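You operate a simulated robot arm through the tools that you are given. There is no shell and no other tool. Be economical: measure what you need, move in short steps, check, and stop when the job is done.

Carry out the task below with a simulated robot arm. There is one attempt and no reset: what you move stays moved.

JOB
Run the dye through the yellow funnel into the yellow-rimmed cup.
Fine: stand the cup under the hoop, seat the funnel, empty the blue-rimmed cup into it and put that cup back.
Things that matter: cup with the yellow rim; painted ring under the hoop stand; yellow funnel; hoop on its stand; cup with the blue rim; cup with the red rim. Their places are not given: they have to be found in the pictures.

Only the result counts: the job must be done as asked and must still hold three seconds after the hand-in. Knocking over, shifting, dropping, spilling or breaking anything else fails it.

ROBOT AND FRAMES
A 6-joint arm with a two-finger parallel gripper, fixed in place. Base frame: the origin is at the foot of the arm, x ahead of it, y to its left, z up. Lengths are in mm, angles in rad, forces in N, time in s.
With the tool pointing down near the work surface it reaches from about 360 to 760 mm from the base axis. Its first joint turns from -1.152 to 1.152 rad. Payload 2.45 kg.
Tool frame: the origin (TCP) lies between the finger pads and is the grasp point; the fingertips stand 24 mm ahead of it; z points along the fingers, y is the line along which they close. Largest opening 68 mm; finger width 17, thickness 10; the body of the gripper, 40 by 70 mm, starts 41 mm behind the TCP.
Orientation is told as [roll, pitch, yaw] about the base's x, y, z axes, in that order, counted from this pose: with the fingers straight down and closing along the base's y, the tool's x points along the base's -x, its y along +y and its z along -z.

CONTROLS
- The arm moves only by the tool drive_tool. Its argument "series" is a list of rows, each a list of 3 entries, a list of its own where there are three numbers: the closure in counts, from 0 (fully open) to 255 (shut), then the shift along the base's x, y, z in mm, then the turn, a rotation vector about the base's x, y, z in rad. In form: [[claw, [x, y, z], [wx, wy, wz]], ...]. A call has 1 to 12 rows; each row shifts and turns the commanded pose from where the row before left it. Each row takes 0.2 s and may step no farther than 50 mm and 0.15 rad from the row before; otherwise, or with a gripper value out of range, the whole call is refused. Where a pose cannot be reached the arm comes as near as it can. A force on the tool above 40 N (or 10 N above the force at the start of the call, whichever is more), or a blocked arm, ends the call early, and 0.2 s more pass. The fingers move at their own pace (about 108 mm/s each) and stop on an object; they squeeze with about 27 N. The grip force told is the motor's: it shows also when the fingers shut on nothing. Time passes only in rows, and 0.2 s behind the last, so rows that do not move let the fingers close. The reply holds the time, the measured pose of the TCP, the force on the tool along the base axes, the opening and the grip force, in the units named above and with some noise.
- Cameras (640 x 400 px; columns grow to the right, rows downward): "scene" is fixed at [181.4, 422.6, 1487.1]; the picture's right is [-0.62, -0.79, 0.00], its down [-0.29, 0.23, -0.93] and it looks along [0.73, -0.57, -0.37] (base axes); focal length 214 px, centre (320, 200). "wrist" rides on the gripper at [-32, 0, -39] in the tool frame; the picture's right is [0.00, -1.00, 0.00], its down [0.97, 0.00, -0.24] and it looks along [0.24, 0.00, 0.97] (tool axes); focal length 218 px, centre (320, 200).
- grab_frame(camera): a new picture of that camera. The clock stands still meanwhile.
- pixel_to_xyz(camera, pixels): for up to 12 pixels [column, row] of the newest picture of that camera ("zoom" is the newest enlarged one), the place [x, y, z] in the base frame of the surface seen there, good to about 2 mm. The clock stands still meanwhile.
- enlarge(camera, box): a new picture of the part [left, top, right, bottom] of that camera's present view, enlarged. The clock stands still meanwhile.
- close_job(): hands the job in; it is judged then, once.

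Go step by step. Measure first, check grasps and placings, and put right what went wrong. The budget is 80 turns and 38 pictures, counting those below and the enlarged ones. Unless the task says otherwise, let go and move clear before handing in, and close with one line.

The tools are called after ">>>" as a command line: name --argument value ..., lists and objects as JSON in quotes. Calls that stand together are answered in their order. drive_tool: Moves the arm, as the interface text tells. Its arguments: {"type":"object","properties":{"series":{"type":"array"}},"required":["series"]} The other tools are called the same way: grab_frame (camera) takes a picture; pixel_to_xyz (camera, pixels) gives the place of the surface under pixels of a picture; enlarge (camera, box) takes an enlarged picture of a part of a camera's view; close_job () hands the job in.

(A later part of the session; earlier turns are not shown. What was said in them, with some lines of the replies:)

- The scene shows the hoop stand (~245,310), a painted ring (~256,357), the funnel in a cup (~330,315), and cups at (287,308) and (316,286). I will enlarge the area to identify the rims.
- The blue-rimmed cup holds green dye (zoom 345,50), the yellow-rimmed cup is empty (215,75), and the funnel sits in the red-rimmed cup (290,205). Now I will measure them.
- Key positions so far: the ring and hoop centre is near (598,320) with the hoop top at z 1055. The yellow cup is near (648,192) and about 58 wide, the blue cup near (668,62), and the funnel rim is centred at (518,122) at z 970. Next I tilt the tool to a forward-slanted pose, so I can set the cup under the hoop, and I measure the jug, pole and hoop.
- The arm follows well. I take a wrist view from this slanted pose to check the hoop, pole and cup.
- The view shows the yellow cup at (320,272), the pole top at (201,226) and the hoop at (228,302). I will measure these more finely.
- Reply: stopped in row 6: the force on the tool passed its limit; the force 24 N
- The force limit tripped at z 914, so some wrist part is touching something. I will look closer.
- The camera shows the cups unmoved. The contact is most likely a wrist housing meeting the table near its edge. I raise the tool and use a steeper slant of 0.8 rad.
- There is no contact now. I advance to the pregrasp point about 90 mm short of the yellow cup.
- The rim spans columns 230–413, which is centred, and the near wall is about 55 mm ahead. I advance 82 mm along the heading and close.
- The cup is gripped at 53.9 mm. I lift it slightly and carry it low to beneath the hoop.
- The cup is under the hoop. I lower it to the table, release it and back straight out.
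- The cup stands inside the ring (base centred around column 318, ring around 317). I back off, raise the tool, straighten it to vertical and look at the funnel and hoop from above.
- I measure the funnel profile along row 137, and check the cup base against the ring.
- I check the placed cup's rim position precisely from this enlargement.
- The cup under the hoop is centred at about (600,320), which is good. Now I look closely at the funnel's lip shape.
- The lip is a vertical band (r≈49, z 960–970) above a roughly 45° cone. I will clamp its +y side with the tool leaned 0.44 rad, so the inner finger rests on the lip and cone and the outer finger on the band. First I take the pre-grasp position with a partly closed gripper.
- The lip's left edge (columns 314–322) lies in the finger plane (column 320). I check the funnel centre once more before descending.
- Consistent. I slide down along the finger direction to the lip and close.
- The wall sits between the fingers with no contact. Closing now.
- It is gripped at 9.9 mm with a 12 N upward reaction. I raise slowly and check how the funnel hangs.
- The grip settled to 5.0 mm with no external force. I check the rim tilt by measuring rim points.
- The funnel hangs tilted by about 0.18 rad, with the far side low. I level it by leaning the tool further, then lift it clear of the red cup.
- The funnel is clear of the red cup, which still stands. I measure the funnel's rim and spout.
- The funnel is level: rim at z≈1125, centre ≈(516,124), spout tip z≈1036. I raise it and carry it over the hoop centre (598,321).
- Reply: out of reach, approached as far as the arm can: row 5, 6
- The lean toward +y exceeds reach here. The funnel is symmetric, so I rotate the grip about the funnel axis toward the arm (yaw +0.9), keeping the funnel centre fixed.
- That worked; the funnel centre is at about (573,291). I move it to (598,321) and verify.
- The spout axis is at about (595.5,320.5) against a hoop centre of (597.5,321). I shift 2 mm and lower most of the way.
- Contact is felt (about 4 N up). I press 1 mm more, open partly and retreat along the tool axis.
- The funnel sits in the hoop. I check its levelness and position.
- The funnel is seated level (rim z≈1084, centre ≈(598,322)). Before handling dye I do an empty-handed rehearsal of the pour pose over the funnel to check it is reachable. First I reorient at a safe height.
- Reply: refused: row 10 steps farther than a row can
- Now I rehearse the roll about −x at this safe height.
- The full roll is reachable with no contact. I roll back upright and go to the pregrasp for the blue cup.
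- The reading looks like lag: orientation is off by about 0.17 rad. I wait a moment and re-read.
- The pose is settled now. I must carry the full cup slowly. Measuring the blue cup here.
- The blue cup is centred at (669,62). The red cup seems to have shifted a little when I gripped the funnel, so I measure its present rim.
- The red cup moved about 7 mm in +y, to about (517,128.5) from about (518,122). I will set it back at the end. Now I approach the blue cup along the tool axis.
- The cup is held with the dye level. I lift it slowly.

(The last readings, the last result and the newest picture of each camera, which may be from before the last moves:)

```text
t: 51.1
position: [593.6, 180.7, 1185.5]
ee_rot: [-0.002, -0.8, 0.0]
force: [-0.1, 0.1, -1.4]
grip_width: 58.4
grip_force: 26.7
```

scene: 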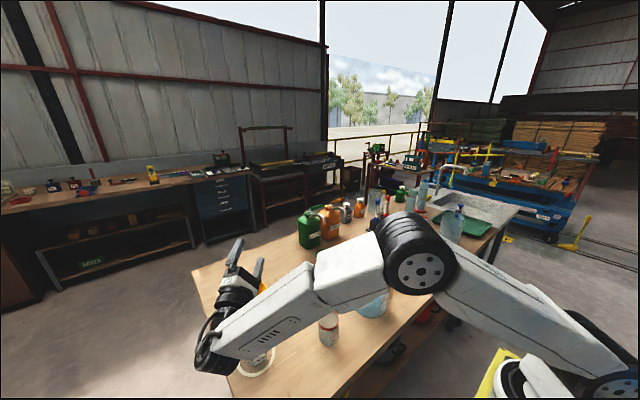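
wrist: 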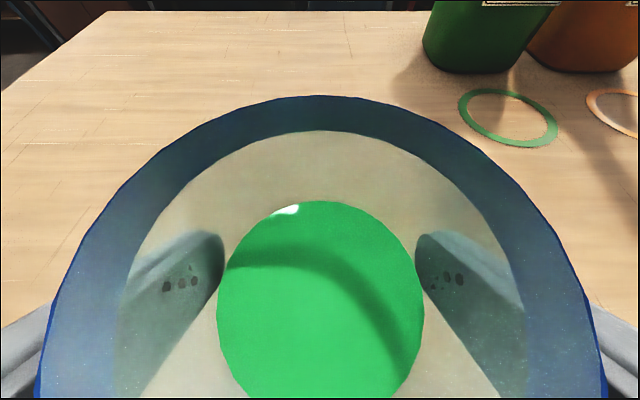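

The orientation is steady. I continue to y≈302.

>>> drive_tool --series '[[255, [0, 4, 0], [0, 0, 0]], [255, [0, 8, 0], [0, 0, 0]], [255, [0, 12, 0], [0, 0, 0]], [255, [0, 13, 0], [0, 0, 0]], [255, [0, 13, 0], [0, 0, 0]], [255, [0, 13, 0], [0, 0, 0]], [255, [0, 13, 0], [0, 0, 0]], [255, [0, 13, 0], [0, 0, 0]], [255, [0, 12, 0], [0, 0, 0]], [255, [0, 10, 0], [0, 0, 0]], [255, [0, 7, 0], [0, 0, 0]], [255, [0, 3, 0], [0, 0, 0]]]'

>>> enlarge --camera "scene" --box '[180, 200, 340, 360]'

```text
t: 53.7
position: [592.8, 301.9, 1186.6]
ee_rot: [-0.001, -0.8, 0.002]
force: [-0.1, -0.6, -1.5]
grip_width: 58.2
grip_force: 27.0
```

```text
2.50 times, centred on (260, 280) of scene
```

zoom: 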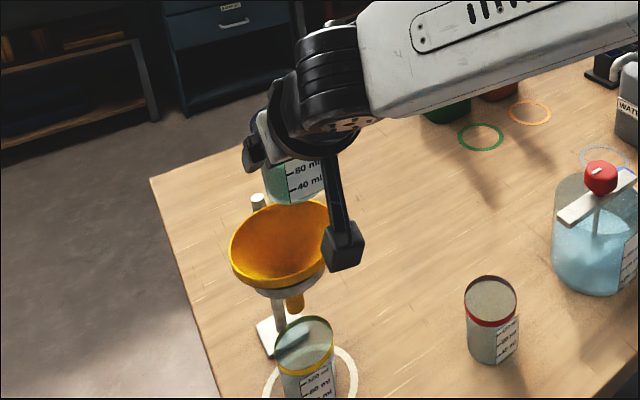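

The cup is positioned over the funnel. I start tilting toward +y: moderate at first, then slow.

>>> drive_tool --series '[[255, [0, 0, 0], [-0.06, 0, 0]], [255, [0, 0, 0], [-0.08, 0, 0]], [255, [0, 0, 0], [-0.08, 0, 0]], [255, [0, 0, 0], [-0.08, 0, 0]], [255, [0, 0, 0], [-0.08, 0, 0]], [255, [0, 0, 0], [-0.08, 0, 0]], [255, [0, 0, 0], [-0.08, 0, 0]], [255, [0, 0, 0], [-0.06, 0, 0]], [255, [0, 0, 0], [-0.06, 0, 0]], [255, [0, 0, 0], [-0.05, 0, 0]], [255, [0, 0, 0], [-0.05, 0, 0]], [255, [0, 0, 0], [-0.05, 0, 0]]]'

>>> drive_tool --series '[[255, [0, 0, 0], [-0.05, 0, 0]], [255, [0, 0, 0], [-0.05, 0, 0]], [255, [0, 0, 0], [-0.05, 0, 0]], [255, [0, 0, 0], [-0.05, 0, 0]], [255, [0, 0, 0], [-0.05, 0, 0]], [255, [0, 0, 0], [-0.05, 0, 0]], [255, [0, 0, 0], [0, 0, 0]], [255, [0, 0, 0], [0, 0, 0]]]'

>>> enlarge --camera "scene" --box '[180, 220, 340, 380]'

```text
t: 56.3
position: [592.6, 302.2, 1186.4]
ee_rot: [-0.987, -0.517, 0.642]
force: [0.2, 0.1, -0.8]
grip_width: 58.2
grip_force: 27.2
```

```text
t: 58.1
position: [593.8, 303.5, 1186.7]
ee_rot: [-1.238, -0.325, 0.746]
force: [0.7, -0.3, -1.4]
grip_width: 57.9
grip_force: 26.8
```

```text
2.50 times, centred on (260, 300) of scene
```

zoom: 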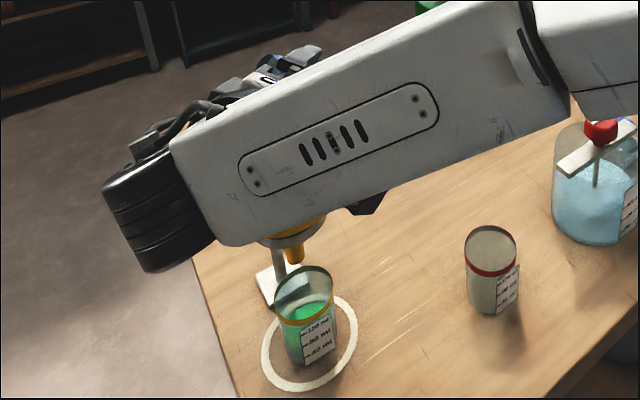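

The green dye is collecting in the yellow-rimmed cup. I continue the tilt to about 2.05 rad and dwell.

>>> drive_tool --series '[[255, [0, 0, 0], [-0.06, 0, 0]], [255, [0, 0, 0], [-0.06, 0, 0]], [255, [0, 0, 0], [-0.06, 0, 0]], [255, [0, 0, 0], [-0.08, 0, 0]], [255, [0, 0, 0], [-0.08, 0, 0]], [255, [0, 0, 0], [-0.08, 0, 0]], [255, [0, 0, 0], [-0.08, 0, 0]], [255, [0, 0, 0], [-0.08, 0, 0]], [255, [0, 0, 0], [-0.1, 0, 0]], [255, [0, 0, 0], [-0.1, 0, 0]], [255, [0, 0, 0], [-0.1, 0, 0]], [255, [0, 0, 0], [-0.07, 0, 0]]]'

>>> drive_tool --series '[[255, [0, 0, 0], [0, 0, 0]], [255, [0, 0, 0], [0, 0, 0]], [255, [0, 0, 0], [0, 0, 0]], [255, [0, 0, 0], [0, 0, 0]], [255, [0, 0, 0], [0, 0, 0]], [255, [0, 0, 0], [0, 0, 0]], [255, [0, 0, 0], [0, 0, 0]], [255, [0, 0, 0], [0, 0, 0]], [255, [0, 0, 0], [0, 0, 0]], [255, [0, 0, 0], [0, 0, 0]]]'

>>> grab_frame --camera "wrist"

```text
t: 60.7
position: [594.5, 301.2, 1186.5]
ee_rot: [-1.93, 0.342, 0.738]
force: [-0.8, -0.1, -0.3]
grip_width: 57.9
grip_force: 27.3
```

```text
t: 62.9
position: [594.7, 302.6, 1187.0]
ee_rot: [-1.926, 0.344, 0.738]
force: [-1.2, -0.7, 0.5]
grip_width: 57.8
grip_force: 26.7
```

```text
3 pictures are left
```

wrist: 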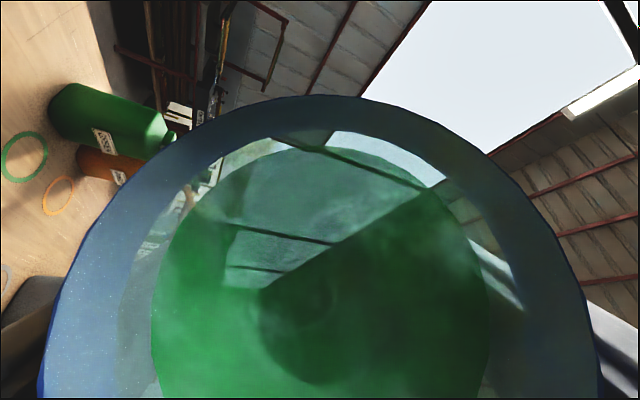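

The weight reading dropped by about 1.2 N, so it is nearly empty, with a green film visible. I raise 20 mm, tilt a bit further and dwell to drain fully.

>>> drive_tool --series '[[255, [0, 4, 10], [-0.06, 0, 0]], [255, [0, 4, 10], [-0.08, 0, 0]], [255, [0, 0, 0], [-0.08, 0, 0]], [255, [0, 0, 0], [0, 0, 0]], [255, [0, 0, 0], [0, 0, 0]], [255, [0, 0, 0], [0, 0, 0]], [255, [0, 0, 0], [0, 0, 0]], [255, [0, 0, 0], [0, 0, 0]], [255, [0, 0, 0], [0, 0, 0]], [255, [0, 0, 0], [0, 0, 0]], [255, [0, 0, 0], [0, 0, 0]], [255, [0, 0, 0], [0, 0, 0]]]'

>>> drive_tool --series '[[255, [0, 0, 0], [0, 0, 0]], [255, [0, 0, 0], [0, 0, 0]], [255, [0, 0, 0], [0, 0, 0]], [255, [0, 0, 0], [0, 0, 0]], [255, [0, 0, 0], [0, 0, 0]], [255, [0, 0, 0], [0, 0, 0]], [255, [0, 0, 0], [0.08, 0, 0]], [255, [0, -4, 0], [0.08, 0, 0]], [255, [0, -4, 0], [0.1, 0, 0]], [255, [0, 0, 0], [0.1, 0, 0]], [255, [0, 0, 0], [0.1, 0, 0]], [255, [0, 0, 0], [0.1, 0, 0]]]'

>>> drive_tool --series '[[255, [0, 0, 0], [0.1, 0, 0]], [255, [0, 0, 0], [0.1, 0, 0]], [255, [0, 0, 0], [0.1, 0, 0]], [255, [0, 0, 0], [0.1, 0, 0]], [255, [0, 0, 0], [0.1, 0, 0]], [255, [0, 0, 0], [0.1, 0, 0]], [255, [0, 0, 0], [0.1, 0, 0]], [255, [0, 0, 0], [0.1, 0, 0]], [255, [0, 0, 0], [0.1, 0, 0]], [255, [0, 0, 0], [0.1, 0, 0]], [255, [0, 0, 0], [0.1, 0, 0]], [255, [0, 0, 0], [0.1, 0, 0]]]'

```text
t: 65.5
position: [593.1, 311.0, 1206.0]
ee_rot: [-2.111, 0.485, 0.662]
force: [0.4, 0.3, 0.0]
grip_width: 57.4
grip_force: 27.0
```

```text
t: 68.1
position: [593.6, 301.7, 1205.9]
ee_rot: [-1.676, 0.104, 0.794]
force: [0.6, -0.6, -0.8]
grip_width: 57.7
grip_force: 27.0
```

```text
t: 70.7
position: [593.1, 302.2, 1206.6]
ee_rot: [-0.687, -0.674, 0.472]
force: [0.3, 0.3, -0.6]
grip_width: 57.8
grip_force: 26.9
```

I bring the last 0.52 rad back upright and take a look at the result.

>>> drive_tool --series '[[255, [0, 0, 0], [0.1, 0, 0]], [255, [0, 0, 0], [0.1, 0, 0]], [255, [0, 0, 0], [0.1, 0, 0]], [255, [0, 0, 0], [0.1, 0, 0]], [255, [0, 0, 0], [0.12, 0, 0]], [255, [0, -20, 0], [0, 0, 0]], [255, [0, -20, 0], [0, 0, 0]], [255, [0, -20, 0], [0, 0, 0]], [255, [0, -20, 0], [0, 0, 0]], [255, [0, -20, 0], [0, 0, 0]], [255, [0, -20, 0], [0, 0, 0]], [255, [0, 0, 0], [0, 0, 0]]]'

>>> enlarge --camera "scene" --box '[200, 200, 360, 360]'

```text
t: 73.3
position: [595.0, 180.7, 1205.0]
ee_rot: [0.0, -0.801, 0.001]
force: [0.0, 0.4, -0.2]
grip_width: 58.0
grip_force: 27.4
```

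```text
2.50 times, centred on (280, 280) of scene
```

zoom: 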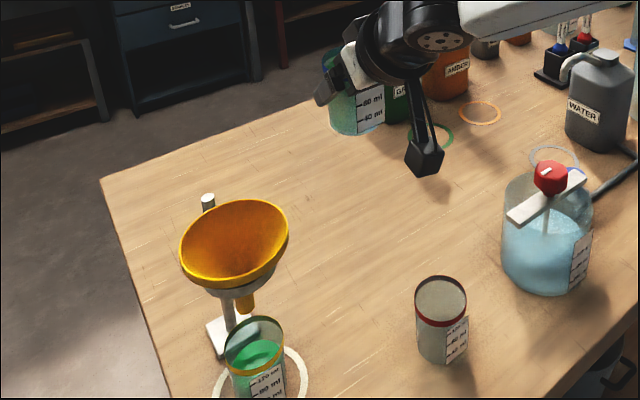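

The dye is in the yellow-rimmed cup, the table is clean and the funnel is empty. I return the blue cup to (664.6, 61.5).

>>> drive_tool --series '[[255, [12, -20, 0], [0, 0, 0]], [255, [12, -20, 0], [0, 0, 0]], [255, [12, -20, 0], [0, 0, 0]], [255, [12, -20, 0], [0, 0, 0]], [255, [12, -20, 0], [0, 0, 0]], [255, [9.6, -19.2, 0], [0, 0, 0]], [255, [0, 0, -35], [0, 0, 0]], [255, [0, 0, -40], [0, 0, 0]], [255, [0, 0, -40], [0, 0, 0]], [255, [0, 0, -40], [0, 0, 0]], [255, [0, 0, -40], [0, 0, 0]], [255, [0, 0, -30], [0, 0, 0]]]'

>>> drive_tool --series '[[255, [0, 0, -30], [0, 0, 0]], [255, [0, 0, -20], [0, 0, 0]], [255, [0, 0, -10], [0, 0, 0]], [255, [0, 0, 0], [0, 0, 0]]]'

```text
t: 75.9
position: [662.3, 58.3, 979.7]
ee_rot: [0.062, -0.79, -0.123]
force: [0.6, 1.3, 0.1]
grip_width: 57.8
grip_force: 27.2
```

```text
t: 76.9
position: [664.0, 61.9, 921.5]
ee_rot: [0.001, -0.8, -0.001]
force: [0.1, 0.5, -0.6]
grip_width: 57.9
grip_force: 27.0
```

>>> drive_tool --series '[[255, [0.6, 0, -5], [0, 0, 0]], [255, [0, 0, -3], [0, 0, 0]], [255, [0, 0, -1.5], [0, 0, 0]], [255, [0, 0, -1], [0, 0, 0]], [255, [0, 0, 0], [0, 0, 0]]]'

```text
t: 78.1
position: [665.5, 62.0, 910.9]
ee_rot: [0.0, -0.803, 0.001]
force: [-0.3, -0.3, 6.6]
grip_width: 57.7
grip_force: 26.9
```

The cup is down (6.6 N upward). I release and retreat along the tool axis.

>>> drive_tool --series '[[150, [0, 0, 0], [0, 0, 0]], [0, [0, 0, 0], [0, 0, 0]], [0, [0, 0, 0], [0, 0, 0]], [0, [-14, 0, 13.6], [0, 0, 0]], [0, [-18, 0, 17.5], [0, 0, 0]], [0, [-18, 0, 17.5], [0, 0, 0]], [0, [-18, 0, 17.5], [0, 0, 0]], [0, [0, 0, 40], [0, 0, 0]], [0, [0, 0, 40], [0, 0, 0]], [0, [0, 0, 0], [0, 0, 0]]]'

```text
t: 80.3
position: [596.3, 64.8, 1057.9]
ee_rot: [0.0, -0.801, 0.0]
force: [-0.3, 0.8, 0.0]
grip_width: 67.9
grip_force: 0.1
```

I go to vertical above the red cup to check both the blue and red cups in one picture.

>>> drive_tool --series '[[0, [-15, 8, 15], [0, 0.13, 0]], [0, [-20, 10, 15], [0, 0.14, 0]], [0, [-20, 10, 15], [0, 0.14, 0]], [0, [-20, 10, 15], [0, 0.14, 0]], [0, [-20, 10, 15], [0, 0.14, 0]], [0, [-16, 10, 10], [0, 0.11, 0]], [0, [0, 6, 5], [0, 0, 0]], [0, [0, 0, 0], [0, 0, 0]], [0, [0, 0, 0], [0, 0, 0]]]'

>>> grab_frame --camera "wrist"

```text
t: 82.3
position: [502.7, 108.9, 1132.0]
ee_rot: [-0.046, -0.137, 0.0]
force: [-0.6, 0.0, 0.0]
grip_width: 68.1
grip_force: 0.1
out of reach, approached as far as the arm can: row 1, 2
```

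```text
1 pictures are left
```

wrist: 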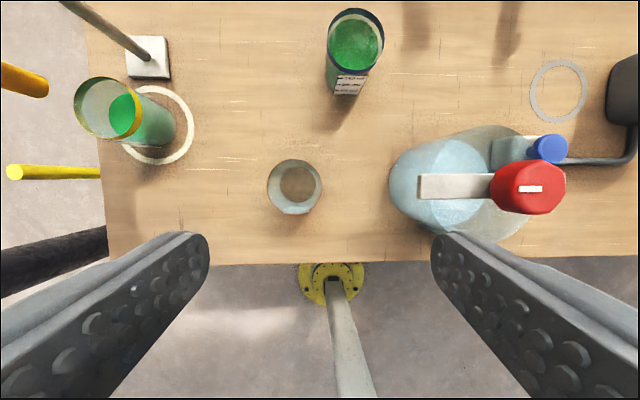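

The blue cup shows green at (353,45). I check its depth, to tell liquid from film, and the cup positions.

>>> pixel_to_xyz --camera "wrist" --pixels '[[353, 45], [353, 30], [340, 55], [365, 55], [328, 35], [383, 38], [355, 9], [268, 185], [321, 182], [295, 161], [295, 212], [125, 115]]'

```text
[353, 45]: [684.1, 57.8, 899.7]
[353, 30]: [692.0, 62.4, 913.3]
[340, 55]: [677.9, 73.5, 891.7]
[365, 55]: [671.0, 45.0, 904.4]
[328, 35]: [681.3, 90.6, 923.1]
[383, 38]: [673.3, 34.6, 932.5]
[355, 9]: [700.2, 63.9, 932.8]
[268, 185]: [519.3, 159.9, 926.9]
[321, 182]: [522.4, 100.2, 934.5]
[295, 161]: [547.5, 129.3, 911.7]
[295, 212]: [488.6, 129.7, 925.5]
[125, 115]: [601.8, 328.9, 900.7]
```

The yellow cup's level is now z≈900.7, the same as the blue cup's original 900.6, and the green in the blue cup follows its curved wall, so it is only film. Blue is back at (669,62). Now I put the red cup back: vertical tool over (518,129).

>>> drive_tool --series '[[0, [5, 7, -15], [0.023, 0.07, 0]], [0, [5, 7, -15], [0.023, 0.067, 0]], [0, [5, 6, -15], [0, 0, 0]], [0, [0, 0, 0], [0, 0, 0]], [0, [0, 0, 0], [0, 0, 0]]]'

```text
t: 83.5
position: [518.7, 130.5, 1087.7]
ee_rot: [0.0, 0.0, -0.003]
force: [0.2, 0.9, 0.1]
grip_width: 68.2
grip_force: 0.1
```

>>> drive_tool --series '[[0, [-0.7, -1.2, -40], [0, 0, 0]], [0, [0, 0, -40], [0, 0, 0]], [0, [0, 0, -30], [0, 0, 0]], [0, [0, 0, 0], [0, 0, 0]], [0, [0, 0, -20], [0, 0, 0]], [0, [0, 0, -20], [0, 0, 0]], [0, [0, 0, -20], [0, 0, 0]], [0, [0, 0, -8], [0, 0, 0]], [0, [0, 0, 0], [0, 0, 0]]]'

>>> drive_tool --series '[[100, [0, 0, 0], [0, 0, 0]], [255, [0, 0, 0], [0, 0, 0]], [255, [0, 0, 0], [0, 0, 0]], [255, [0, 0, 0], [0, 0, 0]]]'

```text
t: 85.5
position: [519.0, 128.1, 908.2]
ee_rot: [-0.002, -0.001, -0.004]
force: [0.6, 0.3, 0.3]
grip_width: 68.0
grip_force: 0.1
```

```text
t: 86.5
position: [519.6, 128.8, 908.6]
ee_rot: [-0.003, -0.003, -0.005]
force: [-0.5, 0.3, -0.2]
grip_width: 58.7
grip_force: 27.4
```

It is gripped. I lift 3 mm, move −7 mm in y, lower and release.

>>> drive_tool --series '[[255, [0, 0, 3], [0, 0, 0]], [255, [0, -3.5, 0], [0, 0, 0]], [255, [0, -3.5, 0], [0, 0, 0]], [255, [0, 0, -2], [0, 0, 0]], [255, [0, 0, -1], [0, 0, 0]], [255, [0, 0, 0], [0, 0, 0]]]'

>>> drive_tool --series '[[150, [0, 0, 0], [0, 0, 0]], [0, [0, 0, 0], [0, 0, 0]], [0, [0, 0, 0], [0, 0, 0]], [0, [0, 0, 20], [0, 0, 0]], [0, [0, 0, 20], [0, 0, 0]], [0, [0, 0, 25], [0, 0, 0]], [0, [0, 0, 40], [0, 0, 0]], [0, [0, 0, 45], [0, 0, 0]], [0, [-20, 0, 45], [0, 0, 0]], [0, [-40, 0, 30], [0, 0, 0]], [0, [-30, 0, 30], [0, 0, 0]], [0, [0, 0, 0], [0, 0, 0]]]'

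>>> enlarge --camera "scene" --box '[200, 240, 408, 390]'

```text
t: 87.9
position: [518.0, 121.4, 909.0]
ee_rot: [-0.003, -0.002, -0.004]
force: [0.9, 0.1, 0.4]
grip_width: 58.7
grip_force: 26.7
```

```text
t: 90.5
position: [427.6, 121.6, 1163.8]
ee_rot: [-0.002, 0.001, -0.003]
force: [-0.1, -0.4, -0.6]
grip_width: 68.3
grip_force: 0.0
```

```text
2.67 times, centred on (304, 315) of scene
```

zoom: 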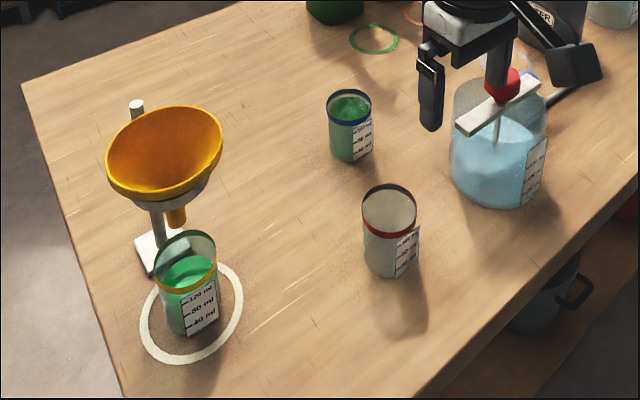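

The red cup's label corner is back at (396,276), as at the start, and everything stands in place. I double-check the green in the blue cup by depth.

>>> pixel_to_xyz --camera "zoom" --pixels '[[350, 100], [350, 106], [350, 112], [350, 118], [340, 106], [360, 106], [350, 124], [340, 145], [188, 260], [188, 270], [200, 275], [350, 92]]'

```text
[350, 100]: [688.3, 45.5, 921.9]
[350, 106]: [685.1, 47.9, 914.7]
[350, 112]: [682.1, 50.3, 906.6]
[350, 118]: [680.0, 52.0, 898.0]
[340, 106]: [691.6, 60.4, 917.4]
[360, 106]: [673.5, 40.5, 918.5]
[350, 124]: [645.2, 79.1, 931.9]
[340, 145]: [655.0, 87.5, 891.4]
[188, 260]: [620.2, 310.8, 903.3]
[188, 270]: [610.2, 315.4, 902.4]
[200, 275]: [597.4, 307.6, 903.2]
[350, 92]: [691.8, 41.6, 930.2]
```

The blue cup's green follows a sloping wall profile (film). The yellow cup has a flat level at z≈903, at or above the blue cup's original level, so the transfer is complete. The arm is clear, so I hand in.

>>> close_job

```text
The job is handed in.
```

The dye has been run through the yellow funnel into the yellow-rimmed cup under the hoop. The blue-rimmed cup is back in its place with only a green film left on its wall. I nudged the red-rimmed cup about 7 mm when lifting the funnel off it and set it back.
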